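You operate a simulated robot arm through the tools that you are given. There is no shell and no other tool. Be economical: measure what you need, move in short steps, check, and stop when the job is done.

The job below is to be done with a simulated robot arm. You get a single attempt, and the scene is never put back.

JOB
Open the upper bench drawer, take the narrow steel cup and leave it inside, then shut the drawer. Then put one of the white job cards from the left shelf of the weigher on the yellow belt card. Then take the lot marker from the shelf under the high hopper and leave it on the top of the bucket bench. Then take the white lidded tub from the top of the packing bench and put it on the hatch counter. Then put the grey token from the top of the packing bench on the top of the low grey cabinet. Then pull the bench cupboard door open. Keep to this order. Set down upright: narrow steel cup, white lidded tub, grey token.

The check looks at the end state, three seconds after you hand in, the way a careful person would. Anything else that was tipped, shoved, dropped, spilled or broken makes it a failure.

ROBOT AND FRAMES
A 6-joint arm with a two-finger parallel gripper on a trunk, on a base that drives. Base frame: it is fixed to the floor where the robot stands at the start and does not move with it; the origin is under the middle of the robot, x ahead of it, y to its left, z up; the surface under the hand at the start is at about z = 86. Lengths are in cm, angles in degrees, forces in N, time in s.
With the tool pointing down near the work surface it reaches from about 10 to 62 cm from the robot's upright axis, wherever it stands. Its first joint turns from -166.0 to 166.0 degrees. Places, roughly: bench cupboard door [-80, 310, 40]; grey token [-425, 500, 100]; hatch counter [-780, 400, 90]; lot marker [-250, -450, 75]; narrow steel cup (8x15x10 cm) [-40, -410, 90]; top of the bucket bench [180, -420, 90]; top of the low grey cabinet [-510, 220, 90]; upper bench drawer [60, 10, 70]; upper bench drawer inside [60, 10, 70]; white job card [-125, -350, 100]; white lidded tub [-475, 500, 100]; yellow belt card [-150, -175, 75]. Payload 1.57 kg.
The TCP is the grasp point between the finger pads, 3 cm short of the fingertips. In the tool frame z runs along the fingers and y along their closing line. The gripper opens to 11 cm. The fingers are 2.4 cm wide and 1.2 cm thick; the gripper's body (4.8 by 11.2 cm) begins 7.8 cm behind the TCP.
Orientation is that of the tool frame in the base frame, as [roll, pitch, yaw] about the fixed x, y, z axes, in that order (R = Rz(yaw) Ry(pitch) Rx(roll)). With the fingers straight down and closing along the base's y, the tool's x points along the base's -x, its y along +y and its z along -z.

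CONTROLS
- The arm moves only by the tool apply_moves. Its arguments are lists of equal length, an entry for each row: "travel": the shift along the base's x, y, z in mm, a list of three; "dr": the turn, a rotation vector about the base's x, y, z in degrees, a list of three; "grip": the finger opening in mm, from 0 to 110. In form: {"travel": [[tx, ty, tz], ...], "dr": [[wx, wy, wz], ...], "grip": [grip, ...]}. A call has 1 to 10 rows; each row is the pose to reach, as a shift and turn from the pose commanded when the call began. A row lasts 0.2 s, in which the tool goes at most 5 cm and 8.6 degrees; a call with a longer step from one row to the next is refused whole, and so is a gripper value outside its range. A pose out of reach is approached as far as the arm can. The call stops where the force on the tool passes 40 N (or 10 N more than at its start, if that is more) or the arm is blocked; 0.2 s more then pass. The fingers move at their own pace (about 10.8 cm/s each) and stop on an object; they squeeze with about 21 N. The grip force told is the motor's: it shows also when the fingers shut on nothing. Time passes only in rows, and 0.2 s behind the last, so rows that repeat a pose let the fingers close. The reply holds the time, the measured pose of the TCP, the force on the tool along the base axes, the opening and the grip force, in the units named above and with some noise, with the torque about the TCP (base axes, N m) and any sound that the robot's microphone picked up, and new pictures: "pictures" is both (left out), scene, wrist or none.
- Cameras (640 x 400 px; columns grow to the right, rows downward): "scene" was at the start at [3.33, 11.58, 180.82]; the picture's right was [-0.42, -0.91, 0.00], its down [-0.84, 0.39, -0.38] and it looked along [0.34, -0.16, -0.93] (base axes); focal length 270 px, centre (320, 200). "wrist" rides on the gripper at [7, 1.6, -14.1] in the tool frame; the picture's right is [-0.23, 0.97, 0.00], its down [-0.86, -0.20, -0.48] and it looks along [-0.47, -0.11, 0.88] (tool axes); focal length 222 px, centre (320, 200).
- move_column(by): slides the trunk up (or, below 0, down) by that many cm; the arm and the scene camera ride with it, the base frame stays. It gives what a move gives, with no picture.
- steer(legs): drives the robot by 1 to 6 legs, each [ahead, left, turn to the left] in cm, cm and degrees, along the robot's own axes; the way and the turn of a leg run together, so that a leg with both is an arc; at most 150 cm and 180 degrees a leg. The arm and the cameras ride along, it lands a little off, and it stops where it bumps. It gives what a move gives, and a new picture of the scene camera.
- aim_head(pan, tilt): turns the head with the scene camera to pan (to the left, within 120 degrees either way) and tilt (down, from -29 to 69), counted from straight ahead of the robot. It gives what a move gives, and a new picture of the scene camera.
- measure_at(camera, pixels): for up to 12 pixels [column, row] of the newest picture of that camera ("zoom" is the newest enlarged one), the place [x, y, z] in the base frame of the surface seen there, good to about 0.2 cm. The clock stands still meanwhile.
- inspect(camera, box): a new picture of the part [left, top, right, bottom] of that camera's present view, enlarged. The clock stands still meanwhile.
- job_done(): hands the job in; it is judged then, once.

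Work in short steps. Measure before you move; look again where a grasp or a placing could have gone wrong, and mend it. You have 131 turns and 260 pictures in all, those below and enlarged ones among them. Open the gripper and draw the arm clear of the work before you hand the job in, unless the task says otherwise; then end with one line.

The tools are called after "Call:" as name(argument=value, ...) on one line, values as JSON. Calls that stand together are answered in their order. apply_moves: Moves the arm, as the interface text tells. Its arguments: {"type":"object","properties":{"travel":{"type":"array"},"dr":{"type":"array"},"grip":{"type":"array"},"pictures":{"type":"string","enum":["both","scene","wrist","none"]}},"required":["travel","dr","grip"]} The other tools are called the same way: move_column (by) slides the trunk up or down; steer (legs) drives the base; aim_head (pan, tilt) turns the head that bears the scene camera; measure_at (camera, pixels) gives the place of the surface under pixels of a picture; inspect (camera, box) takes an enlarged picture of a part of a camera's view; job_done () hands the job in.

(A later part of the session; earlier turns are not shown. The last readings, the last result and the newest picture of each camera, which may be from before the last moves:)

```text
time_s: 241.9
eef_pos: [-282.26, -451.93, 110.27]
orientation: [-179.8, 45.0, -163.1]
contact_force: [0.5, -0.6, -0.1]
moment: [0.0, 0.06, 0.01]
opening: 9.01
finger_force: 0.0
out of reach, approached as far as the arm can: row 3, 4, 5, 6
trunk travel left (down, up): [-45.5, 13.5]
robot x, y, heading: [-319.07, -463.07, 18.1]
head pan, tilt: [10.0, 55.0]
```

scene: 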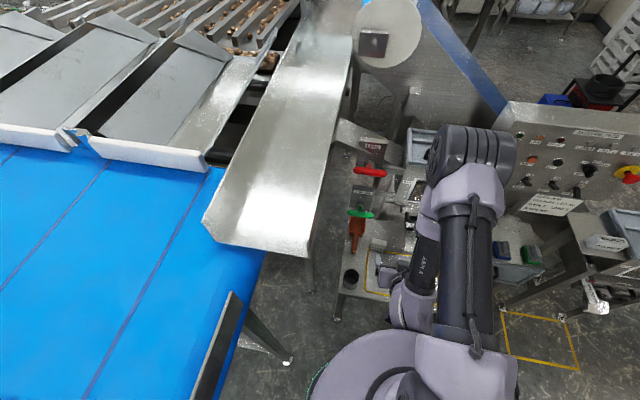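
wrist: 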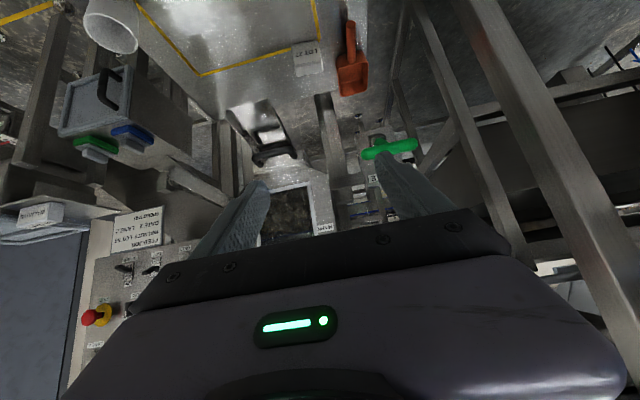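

Tool is tilted 45°, pointed at the marker. I lower the trunk 38 cm and look.

Call:
move_column(by=-38)

Call:
apply_moves(travel=[[0, 0, 0]], dr=[[0, 0, 0]], grip=[90])

```text
time_s: 245.6
eef_pos: [-282.15, -452.01, 72.42]
orientation: [-179.9, 45.1, -163.0]
contact_force: [-0.6, 0.1, -0.1]
moment: [-0.01, 0.03, -0.02]
opening: 9.01
finger_force: 0.0
trunk travel left (down, up): [-7.5, 51.5]
robot x, y, heading: [-318.96, -463.15, 18.2]
head pan, tilt: [10.0, 55.0]
```

```text
time_s: 246.0
eef_pos: [-282.36, -452.0, 72.41]
orientation: [-179.9, 45.0, -163.0]
contact_force: [-0.3, 0.2, 0.1]
moment: [0.02, 0.0, 0.03]
opening: 9.0
finger_force: 0.0
trunk travel left (down, up): [-7.5, 51.5]
robot x, y, heading: [-319.03, -463.04, 17.8]
head pan, tilt: [10.0, 55.0]
```

scene: 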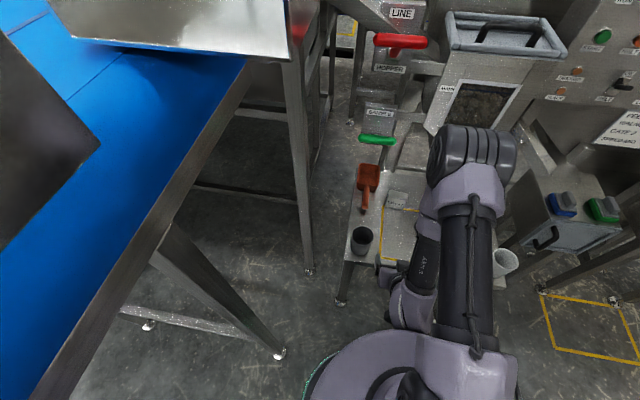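
wrist: 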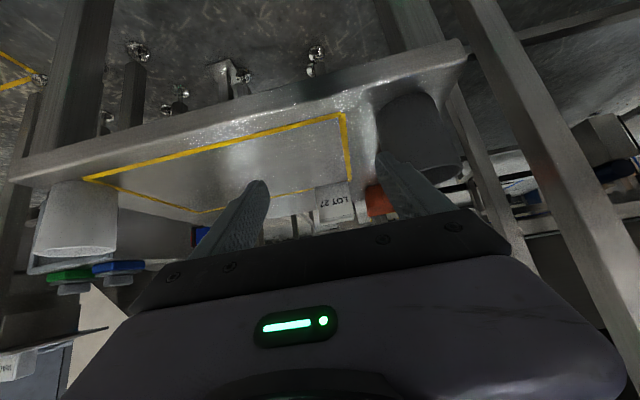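

Fingers straddle the marker's line. I drive 12 cm ahead, then finish with the arm.

Call:
steer(legs=[[12, 0, 0]])

Call:
apply_moves(travel=[[0, 0, -10]], dr=[[0, 0, 0]], grip=[90], pictures="wrist")

```text
time_s: 247.3
eef_pos: [-270.85, -448.31, 72.43]
orientation: [-179.9, 45.1, -163.0]
contact_force: [0.0, 0.4, 0.5]
moment: [0.0, 0.01, 0.0]
opening: 9.0
finger_force: 0.0
trunk travel left (down, up): [-7.5, 51.5]
robot x, y, heading: [-307.67, -459.38, 18.1]
head pan, tilt: [10.0, 55.0]
```

scene: 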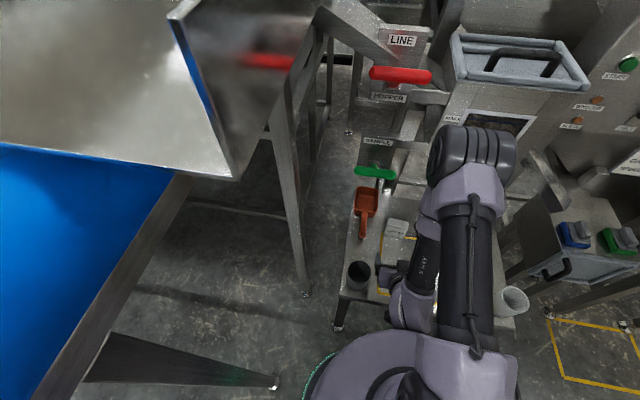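

```text
time_s: 247.7
eef_pos: [-270.94, -448.29, 71.52]
orientation: [-179.8, 45.1, -163.0]
contact_force: [-1.0, 0.1, -0.2]
moment: [0.08, -0.02, 0.04]
opening: 8.98
finger_force: 0.0
trunk travel left (down, up): [-7.5, 51.5]
robot x, y, heading: [-307.81, -459.47, 18.3]
head pan, tilt: [10.0, 55.0]
```

wrist: 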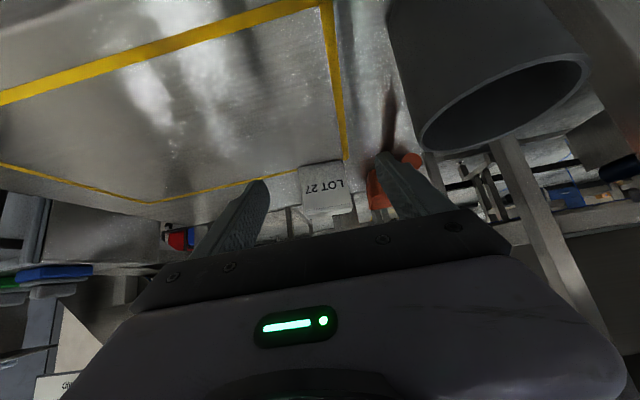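

The scoop's handle is near the right-hand finger (410,165). I measure it, the cup rim and the marker.

Call:
measure_at(camera="wrist", pixels=[[413, 158], [375, 195], [424, 145], [303, 168], [340, 165], [325, 190], [390, 165]])

```text
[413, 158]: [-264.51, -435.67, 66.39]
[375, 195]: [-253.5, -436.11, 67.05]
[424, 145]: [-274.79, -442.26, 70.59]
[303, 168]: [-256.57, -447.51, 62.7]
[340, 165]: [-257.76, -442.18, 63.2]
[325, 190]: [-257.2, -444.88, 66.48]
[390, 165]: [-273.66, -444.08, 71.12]
```

I narrow to 8 cm for scoop clearance, advance around the marker and close.

Call:
apply_moves(travel=[[37, 9, -10], [75, 19, -22], [112, 29, -34], [149, 38, -45], [149, 38, -45], [149, 38, -45], [149, 38, -45]], dr=[[0, 0, 0], [0, 0, 0], [0, 0, 0], [0, 0, 0], [0, 0, 0], [0, 0, 0], [0, 0, 0]], grip=[80, 80, 80, 80, 30, 30, 30])

```text
time_s: 249.3
eef_pos: [-255.92, -444.48, 66.95]
orientation: [-179.9, 45.2, -162.9]
contact_force: [0.6, 0.0, 1.5]
moment: [-0.03, -0.06, 0.03]
opening: 6.83
finger_force: 21.2
trunk travel left (down, up): [-7.5, 51.5]
robot x, y, heading: [-307.54, -459.48, 18.3]
head pan, tilt: [10.0, 55.0]
```

scene: 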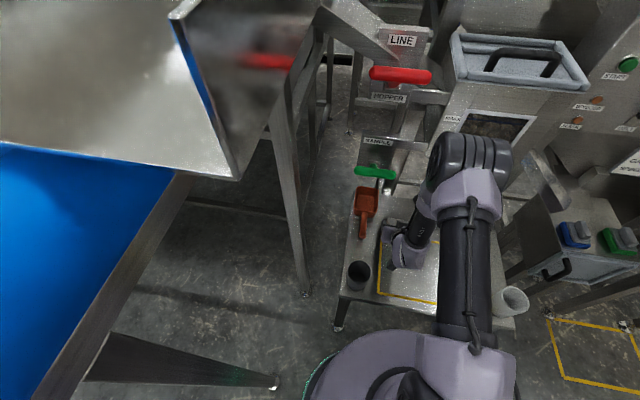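
wrist: 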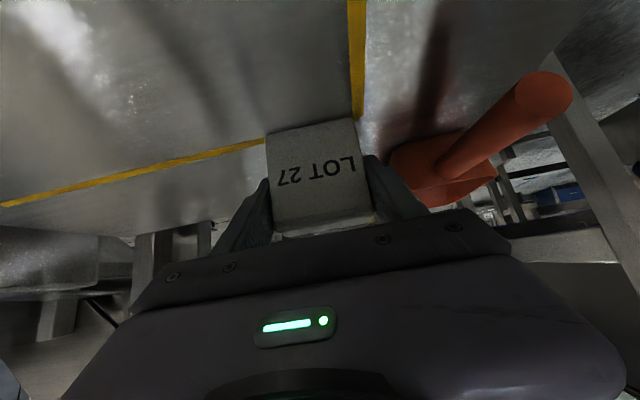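

Marker gripped (6.8 cm). I lift 4 cm and pull straight back.

Call:
apply_moves(travel=[[0, 0, 20], [-10, -3, 50], [-48, -14, 70], [-95, -29, 80], [-140, -43, 80]], dr=[[0, 0, 0], [0, 0, 0], [0, 0, 0], [0, 0, 0], [0, 0, 0]], grip=[30, 30, 30, 30, 30], pictures="wrist")

Call:
steer(legs=[[-40, -15, 0]])

Call:
move_column(by=38)

```text
refused: row 4 steps farther than a row can; nothing moved
```

```text
time_s: 251.9
eef_pos: [-289.08, -471.13, 66.9]
orientation: [-179.9, 45.1, -162.8]
contact_force: [-0.2, -0.7, 0.1]
moment: [0.04, 0.03, -0.02]
opening: 6.77
finger_force: 21.3
trunk travel left (down, up): [-7.5, 51.5]
robot x, y, heading: [-340.67, -485.84, 18.5]
head pan, tilt: [10.0, 55.0]
```

scene: 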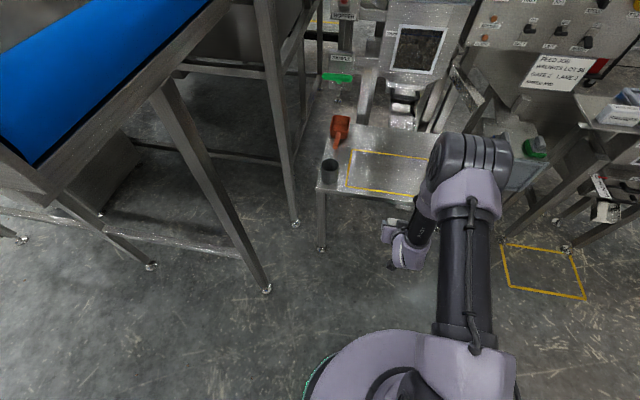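

```text
time_s: 255.5
eef_pos: [-289.09, -471.17, 105.02]
orientation: [-180.0, 45.1, -162.7]
contact_force: [0.3, -0.6, -0.3]
moment: [-0.03, -0.04, 0.01]
opening: 6.75
finger_force: 20.8
trunk travel left (down, up): [-45.5, 13.5]
robot x, y, heading: [-340.87, -486.44, 18.5]
head pan, tilt: [10.0, 55.0]
```

The arm move was refused while the base drove, so the marker was slid off the shelf at shelf height; it is still gripped (6.75). I check the shelf, especially the white cup.

Call:
aim_head(pan=-5, tilt=45)

Call:
inspect(camera="wrist", box=[0, 0, 640, 400])

```text
time_s: 256.3
eef_pos: [-289.02, -471.27, 105.1]
orientation: [-179.9, 45.1, -162.8]
contact_force: [-0.2, 0.5, -0.4]
moment: [0.02, -0.02, -0.02]
opening: 6.77
finger_force: 20.6
trunk travel left (down, up): [-45.5, 13.5]
robot x, y, heading: [-341.07, -486.07, 18.3]
head pan, tilt: [-5.0, 45.0]
```

scene: 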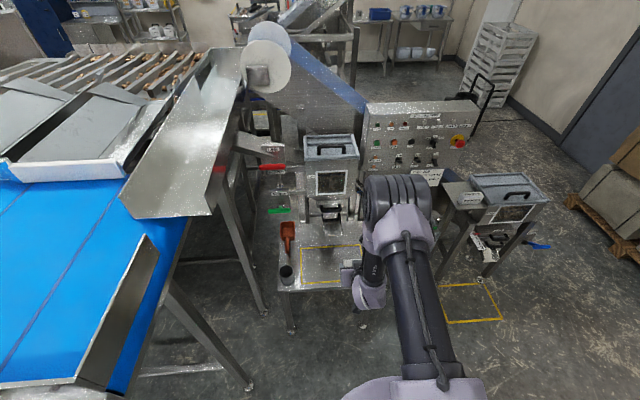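

```text
1.00 times, centred on (320, 200) of wrist (not enlarged: the box is as wide or as high as the picture)
```

zoom: 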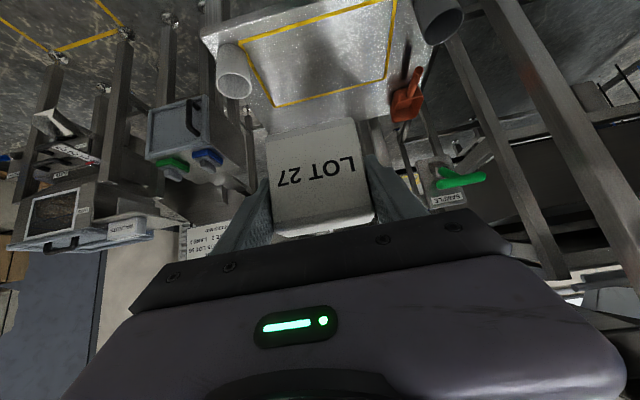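

Both cups stand upright. I verify the white cup's place quickly.

Call:
measure_at(camera="zoom", pixels=[[232, 80], [236, 95], [220, 60], [440, 20]])

```text
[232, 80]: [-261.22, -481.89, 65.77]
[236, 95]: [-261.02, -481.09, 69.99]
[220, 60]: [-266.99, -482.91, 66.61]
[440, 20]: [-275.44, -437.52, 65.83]
```

All in place. I retract the arm, then drive back around toward the bucket bench.

Call:
apply_moves(travel=[[-38, -12, 0], [-76, -24, 0], [-114, -36, 0], [-143, -45, 0]], dr=[[0, 0, 0], [0, 0, 0], [0, 0, 0], [0, 0, 0]], grip=[30, 30, 30, 30], pictures="none")

Call:
steer(legs=[[-5, -55, 0], [40, -85, 0], [95, -33, 0], [75, -2, 0]])

```text
time_s: 257.3
eef_pos: [-303.57, -475.57, 105.12]
orientation: [-179.9, 45.1, -162.8]
contact_force: [1.4, -0.8, -0.9]
moment: [-0.01, -0.01, -0.01]
opening: 6.76
finger_force: 20.9
trunk travel left (down, up): [-45.5, 13.5]
robot x, y, heading: [-340.75, -486.08, 18.3]
head pan, tilt: [-5.0, 45.0]
```

```text
time_s: 273.6
eef_pos: [-51.67, -577.21, 105.01]
orientation: [-179.9, 45.0, -163.1]
contact_force: [0.5, -0.2, -0.9]
moment: [-0.01, 0.01, -0.02]
opening: 6.76
finger_force: 21.0
trunk travel left (down, up): [-45.5, 13.5]
robot x, y, heading: [-89.13, -587.5, 17.9]
head pan, tilt: [-5.0, 45.0]
```

scene: 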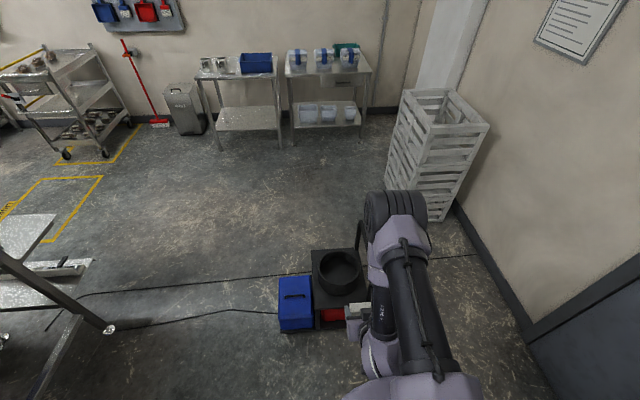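

I stop by the red cart, measure the two benches, and move up the corridor.

Call:
measure_at(camera="scene", pixels=[[330, 78], [300, 76], [372, 72], [240, 72], [205, 78], [275, 73], [315, 60], [353, 62], [220, 62], [222, 148], [365, 125], [300, 142]])

Call:
steer(legs=[[43, 91, 0], [105, -12, 0]])

```text
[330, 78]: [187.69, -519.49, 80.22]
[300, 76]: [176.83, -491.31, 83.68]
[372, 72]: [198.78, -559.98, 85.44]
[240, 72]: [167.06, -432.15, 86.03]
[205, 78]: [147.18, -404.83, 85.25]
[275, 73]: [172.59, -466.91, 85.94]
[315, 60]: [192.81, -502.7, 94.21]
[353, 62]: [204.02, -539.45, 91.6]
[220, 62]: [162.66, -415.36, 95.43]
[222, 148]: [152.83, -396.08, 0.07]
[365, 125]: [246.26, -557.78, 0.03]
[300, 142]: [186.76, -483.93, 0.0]
```

```text
time_s: 283.8
eef_pos: [61.63, -456.52, 104.93]
orientation: [-179.9, 45.1, -163.0]
contact_force: [-0.4, 0.1, -0.7]
moment: [-0.02, 0.0, 0.0]
opening: 6.75
finger_force: 21.4
trunk travel left (down, up): [-45.5, 13.5]
robot x, y, heading: [24.72, -467.14, 18.2]
head pan, tilt: [-5.0, 45.0]
```

scene: 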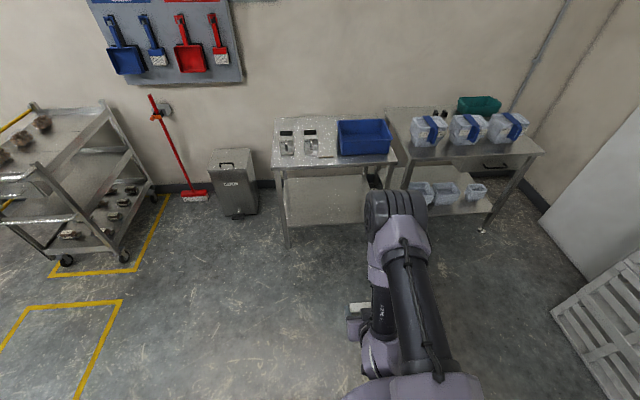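

The place [180,-420,90] matches the left bench. I zoom to see what stands on it.

Call:
inspect(camera="scene", box=[260, 100, 420, 200])

Call:
measure_at(camera="zoom", pixels=[[60, 240], [545, 235], [270, 240], [50, 90], [310, 90], [90, 200], [180, 200], [265, 225], [320, 215], [150, 245], [240, 150], [530, 210]])

```text
4.00 times, centred on (340, 150) of scene
```

zoom: 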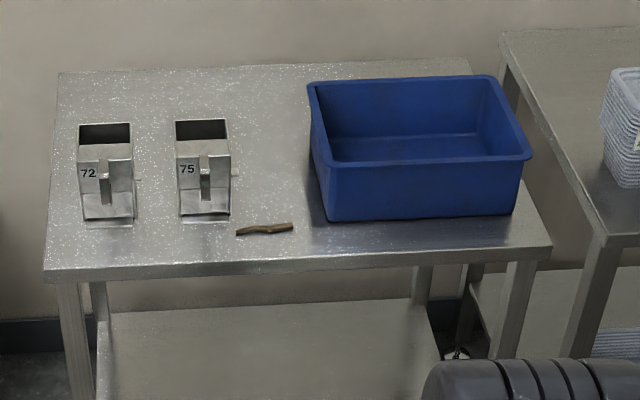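

```text
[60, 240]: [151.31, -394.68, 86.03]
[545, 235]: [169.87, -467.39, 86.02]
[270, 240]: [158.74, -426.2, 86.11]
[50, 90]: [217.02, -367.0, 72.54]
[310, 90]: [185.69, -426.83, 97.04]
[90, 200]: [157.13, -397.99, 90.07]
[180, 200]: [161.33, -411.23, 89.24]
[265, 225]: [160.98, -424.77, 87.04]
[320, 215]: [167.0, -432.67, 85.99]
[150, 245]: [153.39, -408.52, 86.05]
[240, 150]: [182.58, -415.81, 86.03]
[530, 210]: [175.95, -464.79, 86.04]
```

The numbered steel buckets make this the bucket bench (top z=86.03). Free spot behind the stick, between bucket 75 and the blue tray: (177.8,-417.9). I drive up to it.

Call:
steer(legs=[[107, 0, -1]])

Call:
aim_head(pan=5, tilt=58)

```text
time_s: 289.4
eef_pos: [165.91, -424.03, 105.21]
orientation: [-179.9, 45.1, -164.2]
contact_force: [1.2, 0.8, -0.9]
moment: [0.0, -0.01, -0.02]
opening: 6.77
finger_force: 21.1
trunk travel left (down, up): [-45.5, 13.5]
robot x, y, heading: [127.98, -433.59, 17.4]
head pan, tilt: [-5.0, 45.0]
```

scene: 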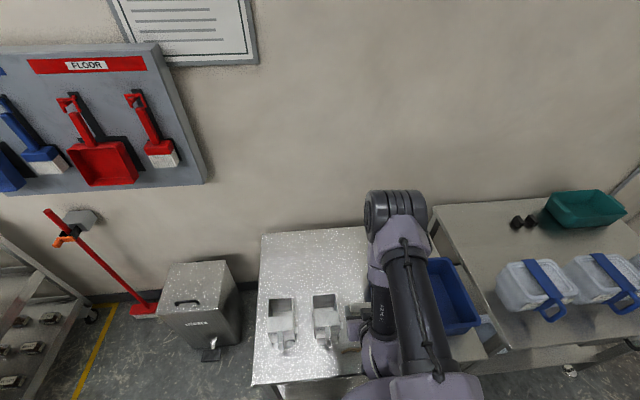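

```text
time_s: 290.1
eef_pos: [165.74, -424.23, 104.99]
orientation: [-179.9, 45.2, -164.0]
contact_force: [0.7, -0.2, -0.8]
moment: [-0.02, 0.0, 0.03]
opening: 6.77
finger_force: 21.0
trunk travel left (down, up): [-45.5, 13.5]
robot x, y, heading: [128.5, -433.94, 17.3]
head pan, tilt: [5.0, 58.0]
```

scene: 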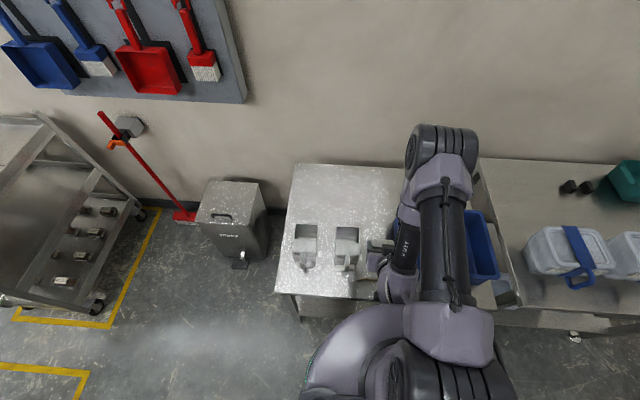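

I measure bucket 75's right side and the tray's left side from here.

Call:
inspect(camera="scene", box=[270, 170, 510, 320])

Call:
measure_at(camera="zoom", pixels=[[235, 155], [180, 155], [240, 240], [215, 275], [545, 180], [530, 120], [300, 100], [265, 120], [240, 190], [350, 40], [290, 180]])

```text
2.67 times, centred on (390, 245) of scene
```

zoom: 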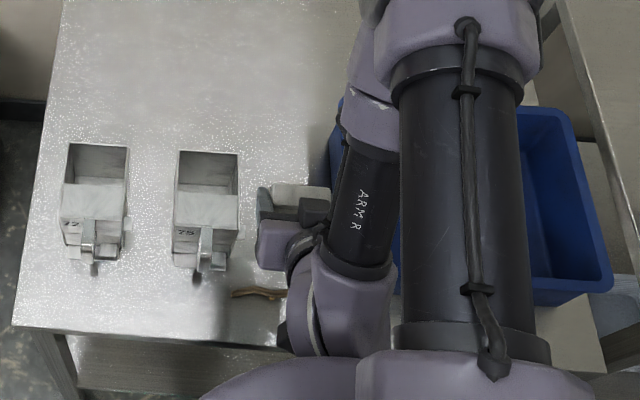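

```text
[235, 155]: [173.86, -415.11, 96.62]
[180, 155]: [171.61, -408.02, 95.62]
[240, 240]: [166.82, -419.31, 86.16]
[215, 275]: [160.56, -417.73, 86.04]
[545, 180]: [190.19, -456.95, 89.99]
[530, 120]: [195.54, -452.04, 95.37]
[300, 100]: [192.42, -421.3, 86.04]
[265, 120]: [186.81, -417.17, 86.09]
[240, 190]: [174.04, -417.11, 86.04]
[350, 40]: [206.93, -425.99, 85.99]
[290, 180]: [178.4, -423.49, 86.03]
```

Gap is 14.7 cm wide; I place at (183.4,-418.8), behind the bucket. Move forward, then down.

Call:
apply_moves(travel=[[44, 13, 0], [88, 26, 0], [132, 40, 0], [176, 53, 0], [176, 53, -45], [176, 53, -90], [176, 53, -125]], dr=[[0, 0, 0], [0, 0, 0], [0, 0, 0], [0, 0, 0], [0, 0, 0], [0, 0, 0], [0, 0, 0]], grip=[30, 30, 30, 30, 30, 30, 30])

```text
time_s: 291.7
eef_pos: [183.34, -418.76, 92.4]
orientation: [-179.9, 45.2, -164.0]
contact_force: [-0.7, 0.5, -1.7]
moment: [-0.02, -0.01, -0.02]
opening: 6.75
finger_force: 21.5
trunk travel left (down, up): [-45.5, 13.5]
robot x, y, heading: [127.98, -433.79, 17.4]
head pan, tilt: [5.0, 58.0]
```

scene: 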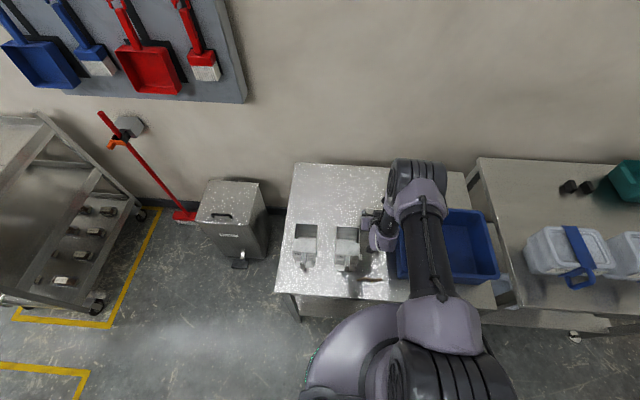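
wrist: 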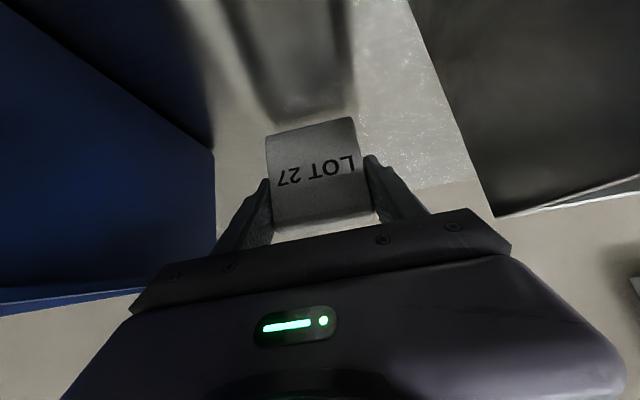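

Clear on both sides. I lower the last 1.4 cm by small steps.

Call:
apply_moves(travel=[[0, 0, -7], [0, 0, -12], [0, 0, -15]], dr=[[0, 0, 0], [0, 0, 0], [0, 0, 0]], grip=[30, 30, 30], pictures="none")

```text
time_s: 292.5
eef_pos: [183.42, -418.77, 91.09]
orientation: [-180.0, 45.2, -164.1]
contact_force: [1.4, 0.2, 4.8]
moment: [0.11, 0.06, -0.04]
opening: 6.75
finger_force: 20.8
trunk travel left (down, up): [-45.5, 13.5]
robot x, y, heading: [128.02, -433.93, 17.1]
head pan, tilt: [5.0, 58.0]
```

Contact felt. I open to 8.5 cm and withdraw up and back.

Call:
apply_moves(travel=[[0, 0, 0], [0, 0, 0], [-20, -6, 25], [-45, -14, 60], [-70, -21, 100], [-100, -30, 130]], dr=[[0, 0, 0], [0, 0, 0], [0, 0, 0], [0, 0, 0], [0, 0, 0], [0, 0, 0]], grip=[85, 85, 85, 85, 85, 85])

```text
time_s: 293.9
eef_pos: [173.4, -421.96, 104.0]
orientation: [-179.9, 45.1, -164.1]
contact_force: [-0.2, 0.1, -0.2]
moment: [0.02, -0.03, -0.01]
opening: 8.47
finger_force: 0.1
trunk travel left (down, up): [-45.5, 13.5]
robot x, y, heading: [128.34, -433.58, 17.2]
head pan, tilt: [5.0, 58.0]
```

scene: 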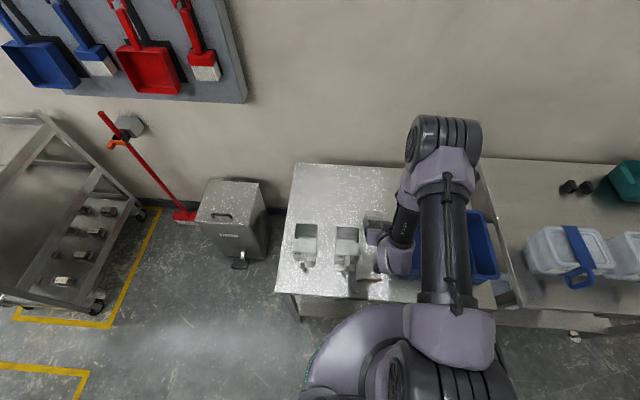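
wrist: 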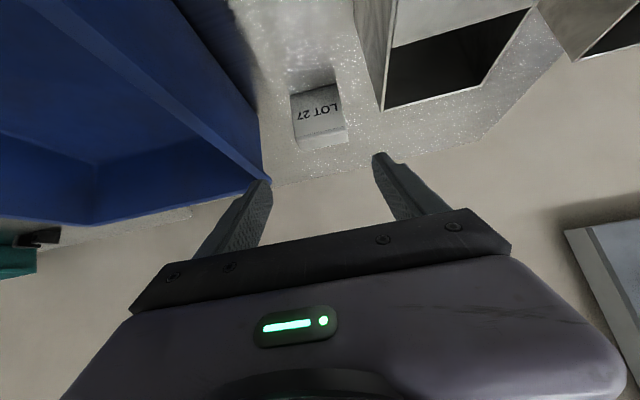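

Marker stands on the bench. I level the tool, back off, turn to heading 107° and drive down the long aisle.

Call:
apply_moves(travel=[[-15, -5, 20], [-30, -9, 40], [-45, -14, 60], [-60, -18, 60], [-75, -23, 60], [-90, -27, 60]], dr=[[-2.2, 7.2, 0], [-4.4, 14.4, 0], [-6.5, 21.5, 0], [-8.7, 28.7, 0], [-10.9, 35.9, 0], [-13.05, 43.1, 0]], grip=[40, 40, 40, 40, 40, 40], pictures="none")

Call:
steer(legs=[[-80, 0, 0], [0, 0, 90], [145, 0, 0], [145, 0, 0]])

```text
time_s: 295.3
eef_pos: [164.73, -424.13, 109.98]
orientation: [179.9, 2.3, -163.7]
contact_force: [0.7, 0.8, 0.5]
moment: [0.03, -0.01, 0.02]
opening: 4.0
finger_force: 0.0
out of reach, approached as far as the arm can: row 6
trunk travel left (down, up): [-45.5, 13.5]
robot x, y, heading: [128.13, -433.52, 17.4]
head pan, tilt: [5.0, 58.0]
```

```text
time_s: 317.1
eef_pos: [-63.93, -150.59, 109.95]
orientation: [179.8, 2.2, -68.8]
contact_force: [-1.4, 0.8, -0.3]
moment: [0.02, 0.0, 0.01]
opening: 4.0
finger_force: 0.1
trunk travel left (down, up): [-45.5, 13.5]
robot x, y, heading: [-51.05, -186.52, 112.2]
head pan, tilt: [5.0, 58.0]
```

scene: 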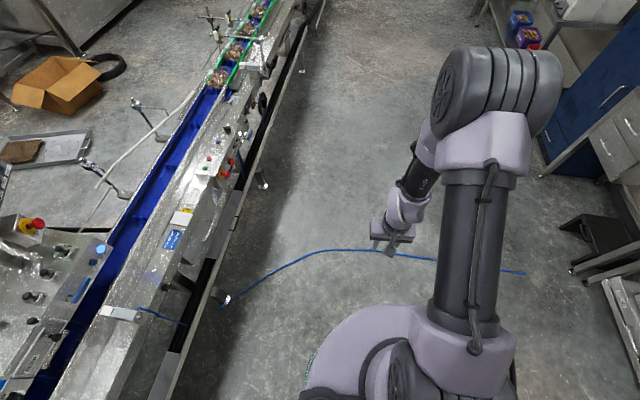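

Heading drifted to 112°; I correct and continue two more legs, then look.

Call:
steer(legs=[[0, 0, -5], [145, -8, 0], [145, -8, 0]])

Call:
aim_head(pan=10, tilt=20)

```text
time_s: 331.6
eef_pos: [-129.98, 133.23, 109.85]
orientation: [179.8, 2.2, -73.7]
contact_force: [0.4, -0.2, -0.2]
moment: [0.0, -0.02, -0.03]
opening: 4.0
finger_force: 0.0
trunk travel left (down, up): [-45.5, 13.5]
robot x, y, heading: [-120.07, 96.49, 107.4]
head pan, tilt: [5.0, 58.0]
```

scene: 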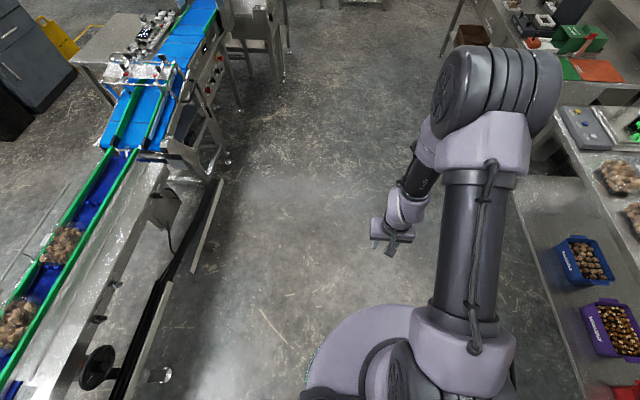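

```text
time_s: 332.7
eef_pos: [-130.04, 133.12, 109.94]
orientation: [179.9, 2.2, -73.6]
contact_force: [0.0, -0.1, -0.6]
moment: [0.02, 0.0, 0.02]
opening: 3.99
finger_force: 0.0
trunk travel left (down, up): [-45.5, 13.5]
robot x, y, heading: [-120.52, 96.85, 107.0]
head pan, tilt: [10.0, 20.0]
```

scene: 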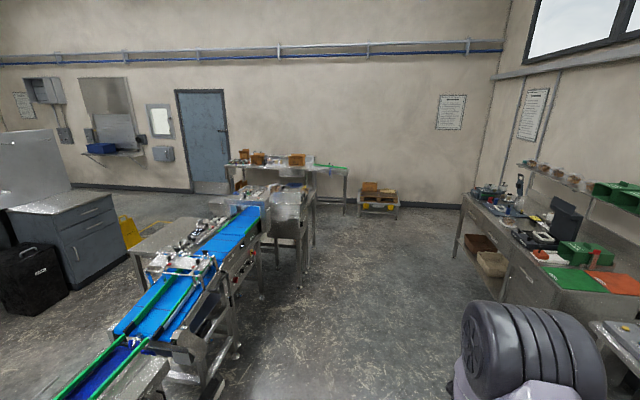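

I measure the packing bench, cabinet, hatch counter and obstacles.

Call:
measure_at(camera="scene", pixels=[[260, 162], [300, 170], [345, 172], [55, 205], [115, 155], [128, 240], [310, 245], [205, 192], [340, 212], [150, 245], [530, 285], [265, 210]])

Call:
inspect(camera="scene", box=[210, 130, 370, 230])

```text
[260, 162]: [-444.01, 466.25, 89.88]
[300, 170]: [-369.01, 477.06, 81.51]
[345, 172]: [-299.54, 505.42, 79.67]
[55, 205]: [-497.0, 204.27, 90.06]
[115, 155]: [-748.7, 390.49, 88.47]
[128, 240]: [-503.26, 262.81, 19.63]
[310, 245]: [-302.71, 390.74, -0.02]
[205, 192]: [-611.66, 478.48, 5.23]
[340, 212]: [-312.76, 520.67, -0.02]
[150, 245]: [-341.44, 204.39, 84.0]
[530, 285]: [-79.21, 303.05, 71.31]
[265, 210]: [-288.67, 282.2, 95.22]
```

```text
4.00 times, centred on (290, 180) of scene
```

zoom: 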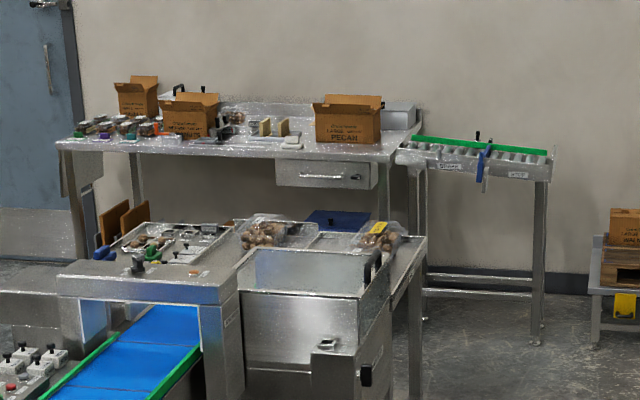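

The way is open. I drive ahead to l≈500, then slide left in front of the packing bench.

Call:
steer(legs=[[140, 0, 0], [140, 0, 0], [90, 0, 0], [0, 120, 0]])

Call:
aim_head(pan=35, tilt=35)

```text
time_s: 356.4
eef_pos: [-348.74, 456.72, 109.9]
orientation: [-180.0, 2.1, -74.0]
contact_force: [0.0, -0.2, -0.2]
moment: [-0.01, 0.0, 0.01]
opening: 4.01
finger_force: 0.1
trunk travel left (down, up): [-45.5, 13.5]
robot x, y, heading: [-339.14, 420.29, 107.0]
head pan, tilt: [10.0, 20.0]
```

scene: 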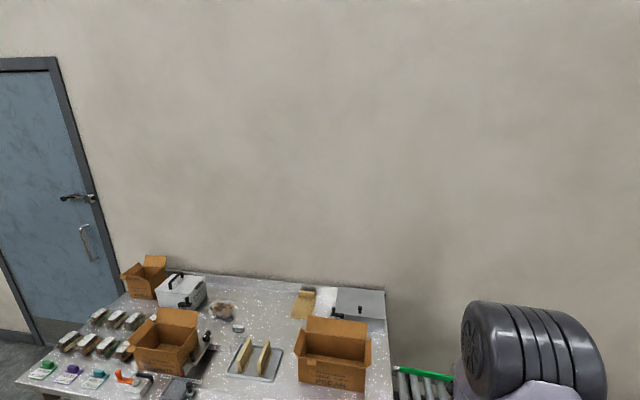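

```text
time_s: 357.2
eef_pos: [-348.69, 456.67, 109.86]
orientation: [180.0, 2.2, -73.9]
contact_force: [-0.2, -0.1, -0.2]
moment: [-0.03, -0.04, 0.0]
opening: 4.02
finger_force: 0.1
trunk travel left (down, up): [-45.5, 13.5]
robot x, y, heading: [-339.22, 420.17, 107.0]
head pan, tilt: [35.0, 35.0]
```

scene: 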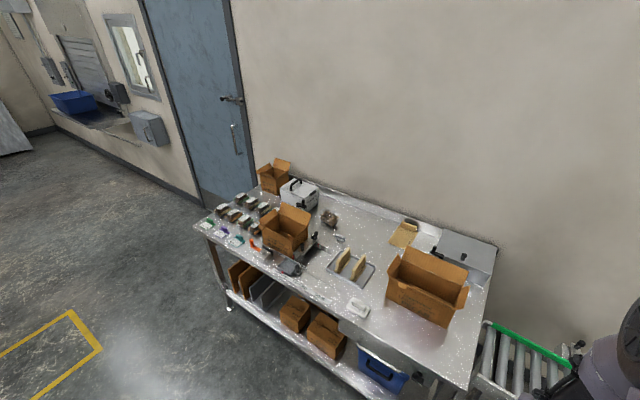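

Call:
inspect(camera="scene", box=[190, 150, 400, 330])

Call:
measure_at(camera="zoom", pixels=[[330, 120], [460, 265], [515, 475], [210, 230], [420, 200], [360, 330], [100, 200], [60, 230]])

```text
2.22 times, centred on (295, 240) of scene
```

zoom: 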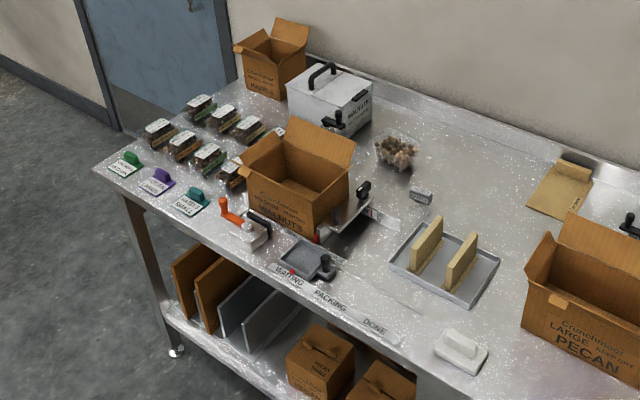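

```text
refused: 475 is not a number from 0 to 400
```

Call:
measure_at(camera="zoom", pixels=[[330, 110], [320, 75], [460, 348], [420, 195], [305, 260], [245, 225], [395, 150], [195, 195], [300, 290], [460, 340]])

Call:
inspect(camera="scene", box=[270, 165, 350, 215])

Call:
inspect(camera="scene", box=[310, 215, 390, 325])

```text
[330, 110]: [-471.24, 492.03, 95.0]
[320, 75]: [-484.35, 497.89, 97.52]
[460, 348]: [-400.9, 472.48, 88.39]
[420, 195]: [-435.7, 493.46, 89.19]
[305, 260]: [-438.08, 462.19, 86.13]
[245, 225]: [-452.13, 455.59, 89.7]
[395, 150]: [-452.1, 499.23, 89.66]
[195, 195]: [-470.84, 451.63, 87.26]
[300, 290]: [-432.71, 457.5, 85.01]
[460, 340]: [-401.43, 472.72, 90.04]
```

```text
8.00 times, centred on (310, 190) of scene
```

zoom: 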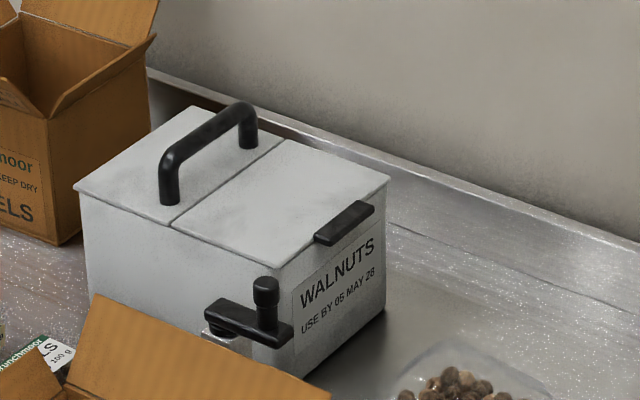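

```text
3.64 times, centred on (350, 270) of scene
```

zoom: 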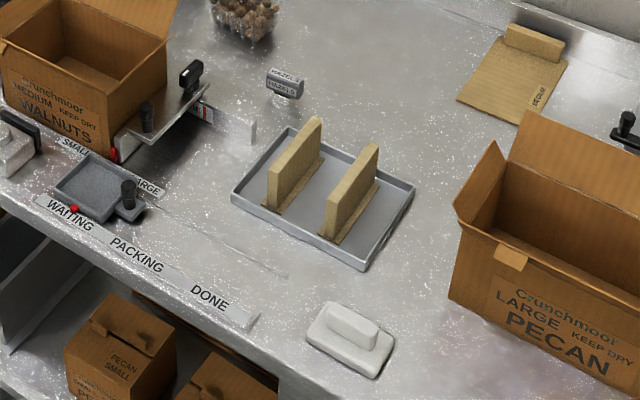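

The white lidded tub ("WALNUTS", black carry handle) is at about (-475,495); the grey token is the small HAZEL block at (-436,493.5). I raise the trunk and go opposite the tub for a better view.

Call:
move_column(by=13)

Call:
steer(legs=[[5, 105, 0]])

Call:
aim_head(pan=8, tilt=50)

```text
time_s: 358.8
eef_pos: [-348.69, 456.71, 123.01]
orientation: [179.9, 2.2, -73.9]
contact_force: [-1.0, 0.1, 0.0]
moment: [0.0, 0.0, -0.01]
opening: 3.97
finger_force: 0.1
trunk travel left (down, up): [-58.5, 0.5]
robot x, y, heading: [-338.81, 419.88, 107.1]
head pan, tilt: [35.0, 35.0]
```

```text
time_s: 364.2
eef_pos: [-448.45, 432.76, 122.92]
orientation: [179.9, 2.3, -75.5]
contact_force: [0.2, -0.6, -0.5]
moment: [-0.01, 0.03, 0.01]
opening: 3.99
finger_force: 0.1
trunk travel left (down, up): [-58.5, 0.5]
robot x, y, heading: [-439.67, 395.94, 105.4]
head pan, tilt: [35.0, 35.0]
```

scene: 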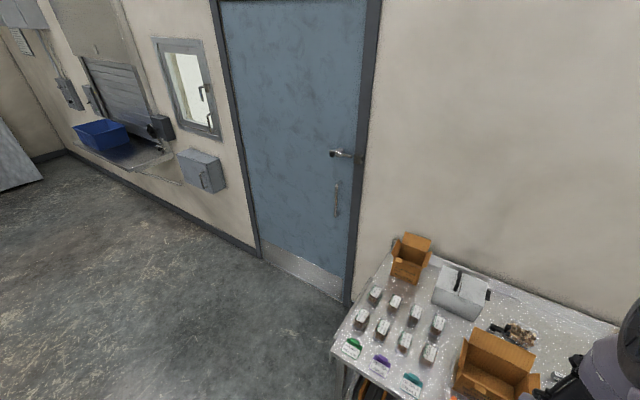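

```text
time_s: 365.1
eef_pos: [-448.61, 432.88, 122.9]
orientation: [179.9, 2.3, -75.5]
contact_force: [-1.1, -0.4, 0.2]
moment: [-0.02, 0.0, 0.01]
opening: 3.99
finger_force: 0.0
trunk travel left (down, up): [-58.5, 0.5]
robot x, y, heading: [-439.83, 396.29, 105.3]
head pan, tilt: [8.0, 50.0]
```

scene: 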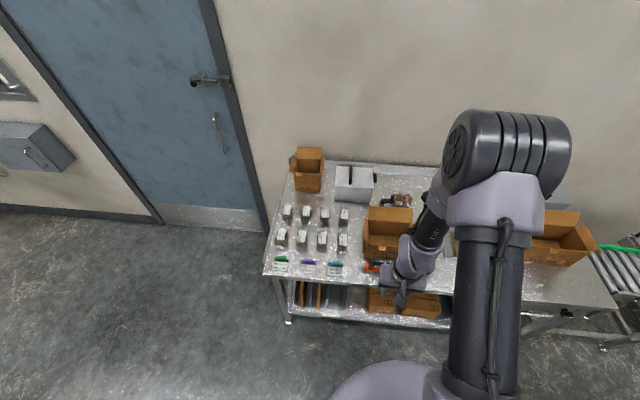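

Call:
inspect(camera="scene", box=[260, 140, 420, 280])

Call:
measure_at(camera="zoom", pixels=[[300, 125], [445, 140], [270, 185], [400, 195], [350, 105], [365, 150], [320, 215], [130, 55], [20, 360], [120, 80], [440, 205], [520, 240]])

Call:
inspect(camera="scene", box=[320, 155, 384, 205])

```text
2.86 times, centred on (340, 210) of scene
```

zoom: 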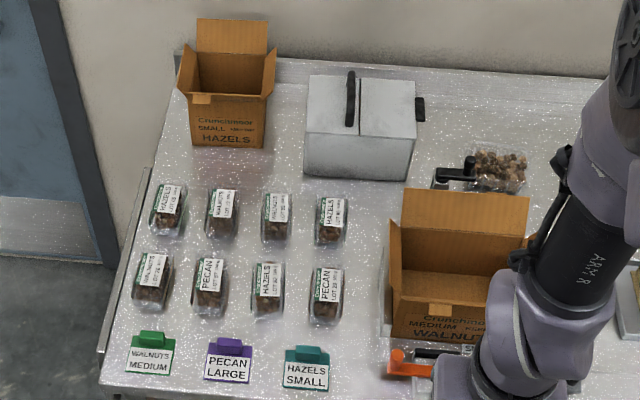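

```text
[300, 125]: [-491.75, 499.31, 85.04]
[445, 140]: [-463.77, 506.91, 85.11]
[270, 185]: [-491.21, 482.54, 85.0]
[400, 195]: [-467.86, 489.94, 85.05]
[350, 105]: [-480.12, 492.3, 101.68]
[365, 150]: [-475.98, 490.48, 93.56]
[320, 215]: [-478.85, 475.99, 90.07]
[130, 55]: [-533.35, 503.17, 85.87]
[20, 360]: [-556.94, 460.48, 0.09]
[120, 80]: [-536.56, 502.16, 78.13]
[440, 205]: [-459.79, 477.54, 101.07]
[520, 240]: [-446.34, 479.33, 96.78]
```

```text
8.00 times, centred on (352, 180) of scene
```

zoom: 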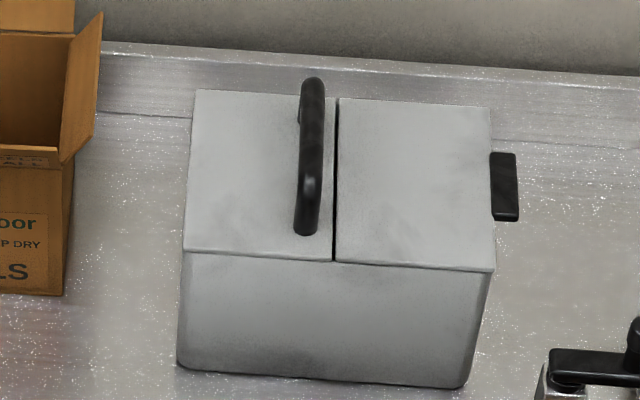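

The carry handle is nearly over the tub's middle, running front-back. I measure it and the tub.

Call:
measure_at(camera="zoom", pixels=[[312, 85], [306, 190], [309, 140], [305, 228], [190, 245], [490, 265], [200, 95], [488, 112], [185, 365], [460, 385], [250, 180], [420, 185]])

```text
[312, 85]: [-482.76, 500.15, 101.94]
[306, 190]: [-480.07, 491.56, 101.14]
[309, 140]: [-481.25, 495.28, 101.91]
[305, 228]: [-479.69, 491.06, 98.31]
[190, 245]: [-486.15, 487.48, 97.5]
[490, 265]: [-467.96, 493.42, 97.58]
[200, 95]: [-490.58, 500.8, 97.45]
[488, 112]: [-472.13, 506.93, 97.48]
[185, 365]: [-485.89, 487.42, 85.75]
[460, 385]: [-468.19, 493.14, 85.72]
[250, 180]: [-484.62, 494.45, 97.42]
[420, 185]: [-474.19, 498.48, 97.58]
```

Handle bar centre (-481.3,495.6,101), along depth; it lies ~50 cm in from the front edge, so I'll reach with the tool tilted 45°. I check the bench front and leg positions.

Call:
measure_at(camera="scene", pixels=[[266, 272], [288, 322], [330, 280], [330, 316], [370, 322], [345, 240], [395, 215], [380, 270], [410, 210]])

```text
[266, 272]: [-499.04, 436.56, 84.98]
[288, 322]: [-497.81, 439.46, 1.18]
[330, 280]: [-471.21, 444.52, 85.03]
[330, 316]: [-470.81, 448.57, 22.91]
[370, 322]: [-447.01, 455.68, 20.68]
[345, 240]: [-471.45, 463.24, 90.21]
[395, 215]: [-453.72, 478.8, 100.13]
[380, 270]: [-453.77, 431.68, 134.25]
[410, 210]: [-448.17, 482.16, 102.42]
```

I move into place (l≈540, in line with the handle) and tilt the tool 45° forward, open 4 cm.

Call:
steer(legs=[[0, 0, 1.7], [32, 11, 0]])

Call:
apply_moves(travel=[[0, 0, 0], [-5, 15, 0], [-10, 30, 0], [-20, 60, 0], [-30, 95, 0], [-40, 130, 0]], dr=[[-6.8, -2.1, 0], [-13.7, -4.2, 0], [-20.6, -6.3, 0], [-27.5, -8.4, 0], [-34.4, -10.5, 0], [-40.9, -12.5, 0]], grip=[40, 40, 40, 40, 40, 40])

```text
time_s: 367.6
eef_pos: [-469.2, 459.39, 122.92]
orientation: [179.9, 2.2, -73.8]
contact_force: [-0.2, -0.9, -0.1]
moment: [0.01, -0.01, -0.01]
opening: 4.0
finger_force: 0.1
trunk travel left (down, up): [-58.5, 0.5]
robot x, y, heading: [-459.79, 422.83, 107.3]
head pan, tilt: [8.0, 50.0]
```

scene: 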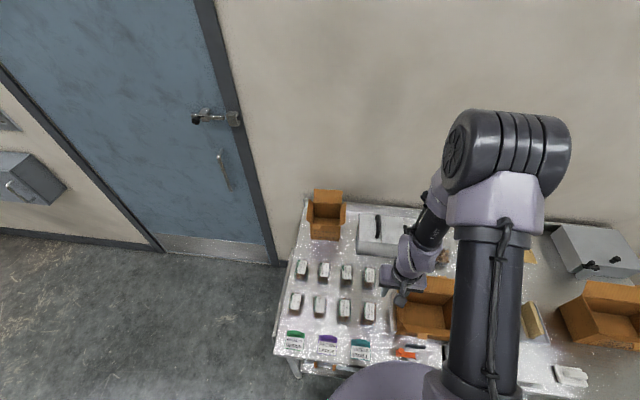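

```text
time_s: 369.1
eef_pos: [-473.1, 471.92, 122.94]
orientation: [-179.1, -40.0, -73.7]
contact_force: [0.4, 0.3, -0.2]
moment: [0.0, -0.04, 0.02]
opening: 4.01
finger_force: 0.2
out of reach, approached as far as the arm can: row 6
trunk travel left (down, up): [-58.5, 0.5]
robot x, y, heading: [-459.17, 422.91, 107.1]
head pan, tilt: [8.0, 50.0]
```

scene: 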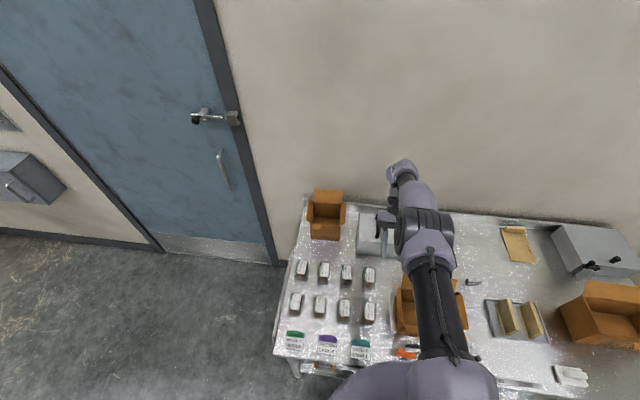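
wrist: 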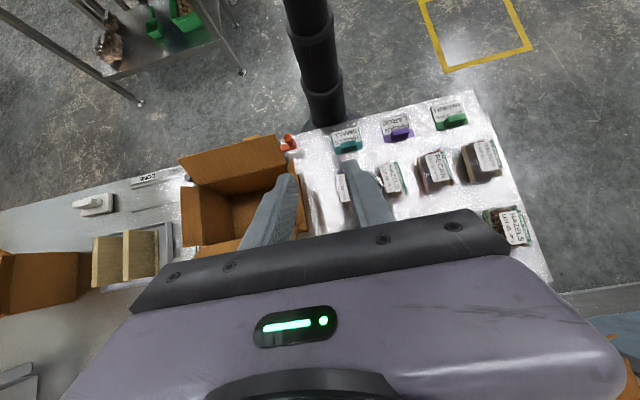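

I tilted the wrong way; I rotate back through vertical to +45° at the same height.

Call:
apply_moves(travel=[[0, 0, 0], [0, 0, 0], [0, 0, 0], [0, 0, 0], [0, 0, 0], [0, 0, 0], [0, 0, 0], [0, 0, 0], [0, 0, 0], [0, 0, 0]], dr=[[8.1, 2.5, 0], [16.3, 4.9, 0], [24.4, 7.4, 0], [32.5, 9.9, 0], [40.7, 12.3, 0], [48.8, 14.8, 0], [56.9, 17.2, 0], [65.1, 19.7, 0], [73.2, 22.2, 0], [81.3, 24.7, 0]], grip=[40, 40, 40, 40, 40, 40, 40, 40, 40, 40])

```text
time_s: 371.2
eef_pos: [-472.84, 472.11, 122.97]
orientation: [179.1, 44.5, -74.4]
contact_force: [0.1, 0.3, 1.2]
moment: [0.02, -0.02, -0.04]
opening: 4.02
finger_force: 0.1
trunk travel left (down, up): [-58.5, 0.5]
robot x, y, heading: [-459.75, 422.27, 107.0]
head pan, tilt: [8.0, 50.0]
```

scene: 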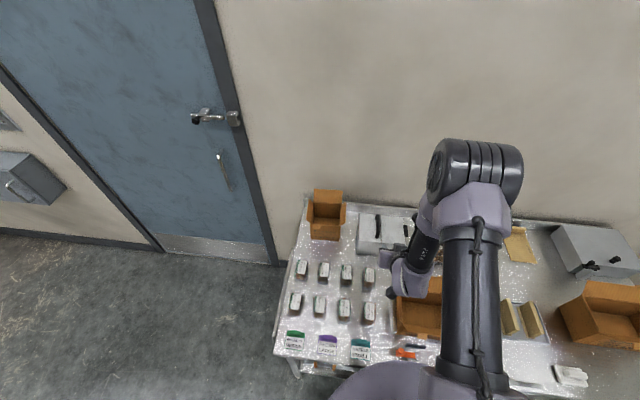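
wrist: 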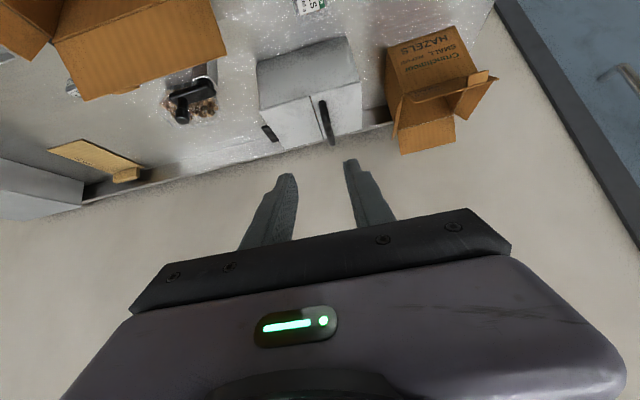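

Now correctly aimed: the handle at (325,115) lies between the fingers. I lower the trunk 12 cm and approach to 6 cm short.

Call:
move_column(by=-12)

Call:
apply_moves(travel=[[-15, 40, 0], [-30, 85, 0], [-42, 125, 0], [-57, 170, -20]], dr=[[0, 0, 0], [0, 0, 0], [0, 0, 0.6], [0, 0, 1]], grip=[40, 40, 40, 40])

```text
time_s: 372.8
eef_pos: [-472.83, 472.12, 110.95]
orientation: [179.2, 44.3, -74.3]
contact_force: [-0.6, 0.0, 0.3]
moment: [-0.03, -0.01, -0.03]
opening: 4.0
finger_force: 0.1
trunk travel left (down, up): [-46.5, 12.5]
robot x, y, heading: [-459.69, 422.8, 107.0]
head pan, tilt: [8.0, 50.0]
```

```text
refused: row 4 steps farther than a row can; nothing moved
```

Call:
apply_moves(travel=[[-14, 40, 0], [-28, 80, 0], [-42, 120, 0], [-54, 155, -10]], dr=[[0, 0, 0], [0, 0, 0], [0, 0, 0.6], [0, 0, 1]], grip=[40, 40, 40, 40])

```text
time_s: 373.8
eef_pos: [-478.51, 487.66, 110.21]
orientation: [179.2, 44.5, -73.2]
contact_force: [0.6, -0.9, -1.0]
moment: [-0.04, -0.01, -0.01]
opening: 4.01
finger_force: 0.0
trunk travel left (down, up): [-46.5, 12.5]
robot x, y, heading: [-459.61, 423.12, 106.9]
head pan, tilt: [8.0, 50.0]
```

scene: 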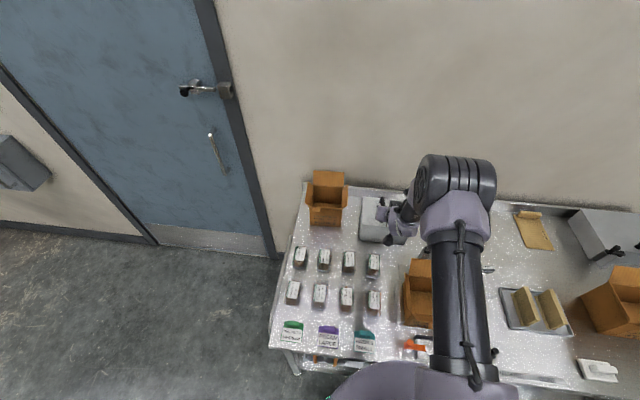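
wrist: 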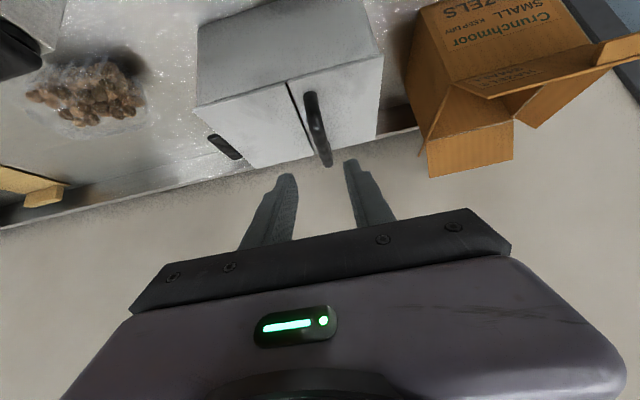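

I re-measure the bar from this view before the last approach.

Call:
measure_at(camera="wrist", pixels=[[308, 100], [318, 130], [325, 158], [304, 95], [290, 130]])

```text
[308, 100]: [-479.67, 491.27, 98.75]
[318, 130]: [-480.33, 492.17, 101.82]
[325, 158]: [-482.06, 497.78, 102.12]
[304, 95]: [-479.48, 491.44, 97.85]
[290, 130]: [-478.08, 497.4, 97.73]
```

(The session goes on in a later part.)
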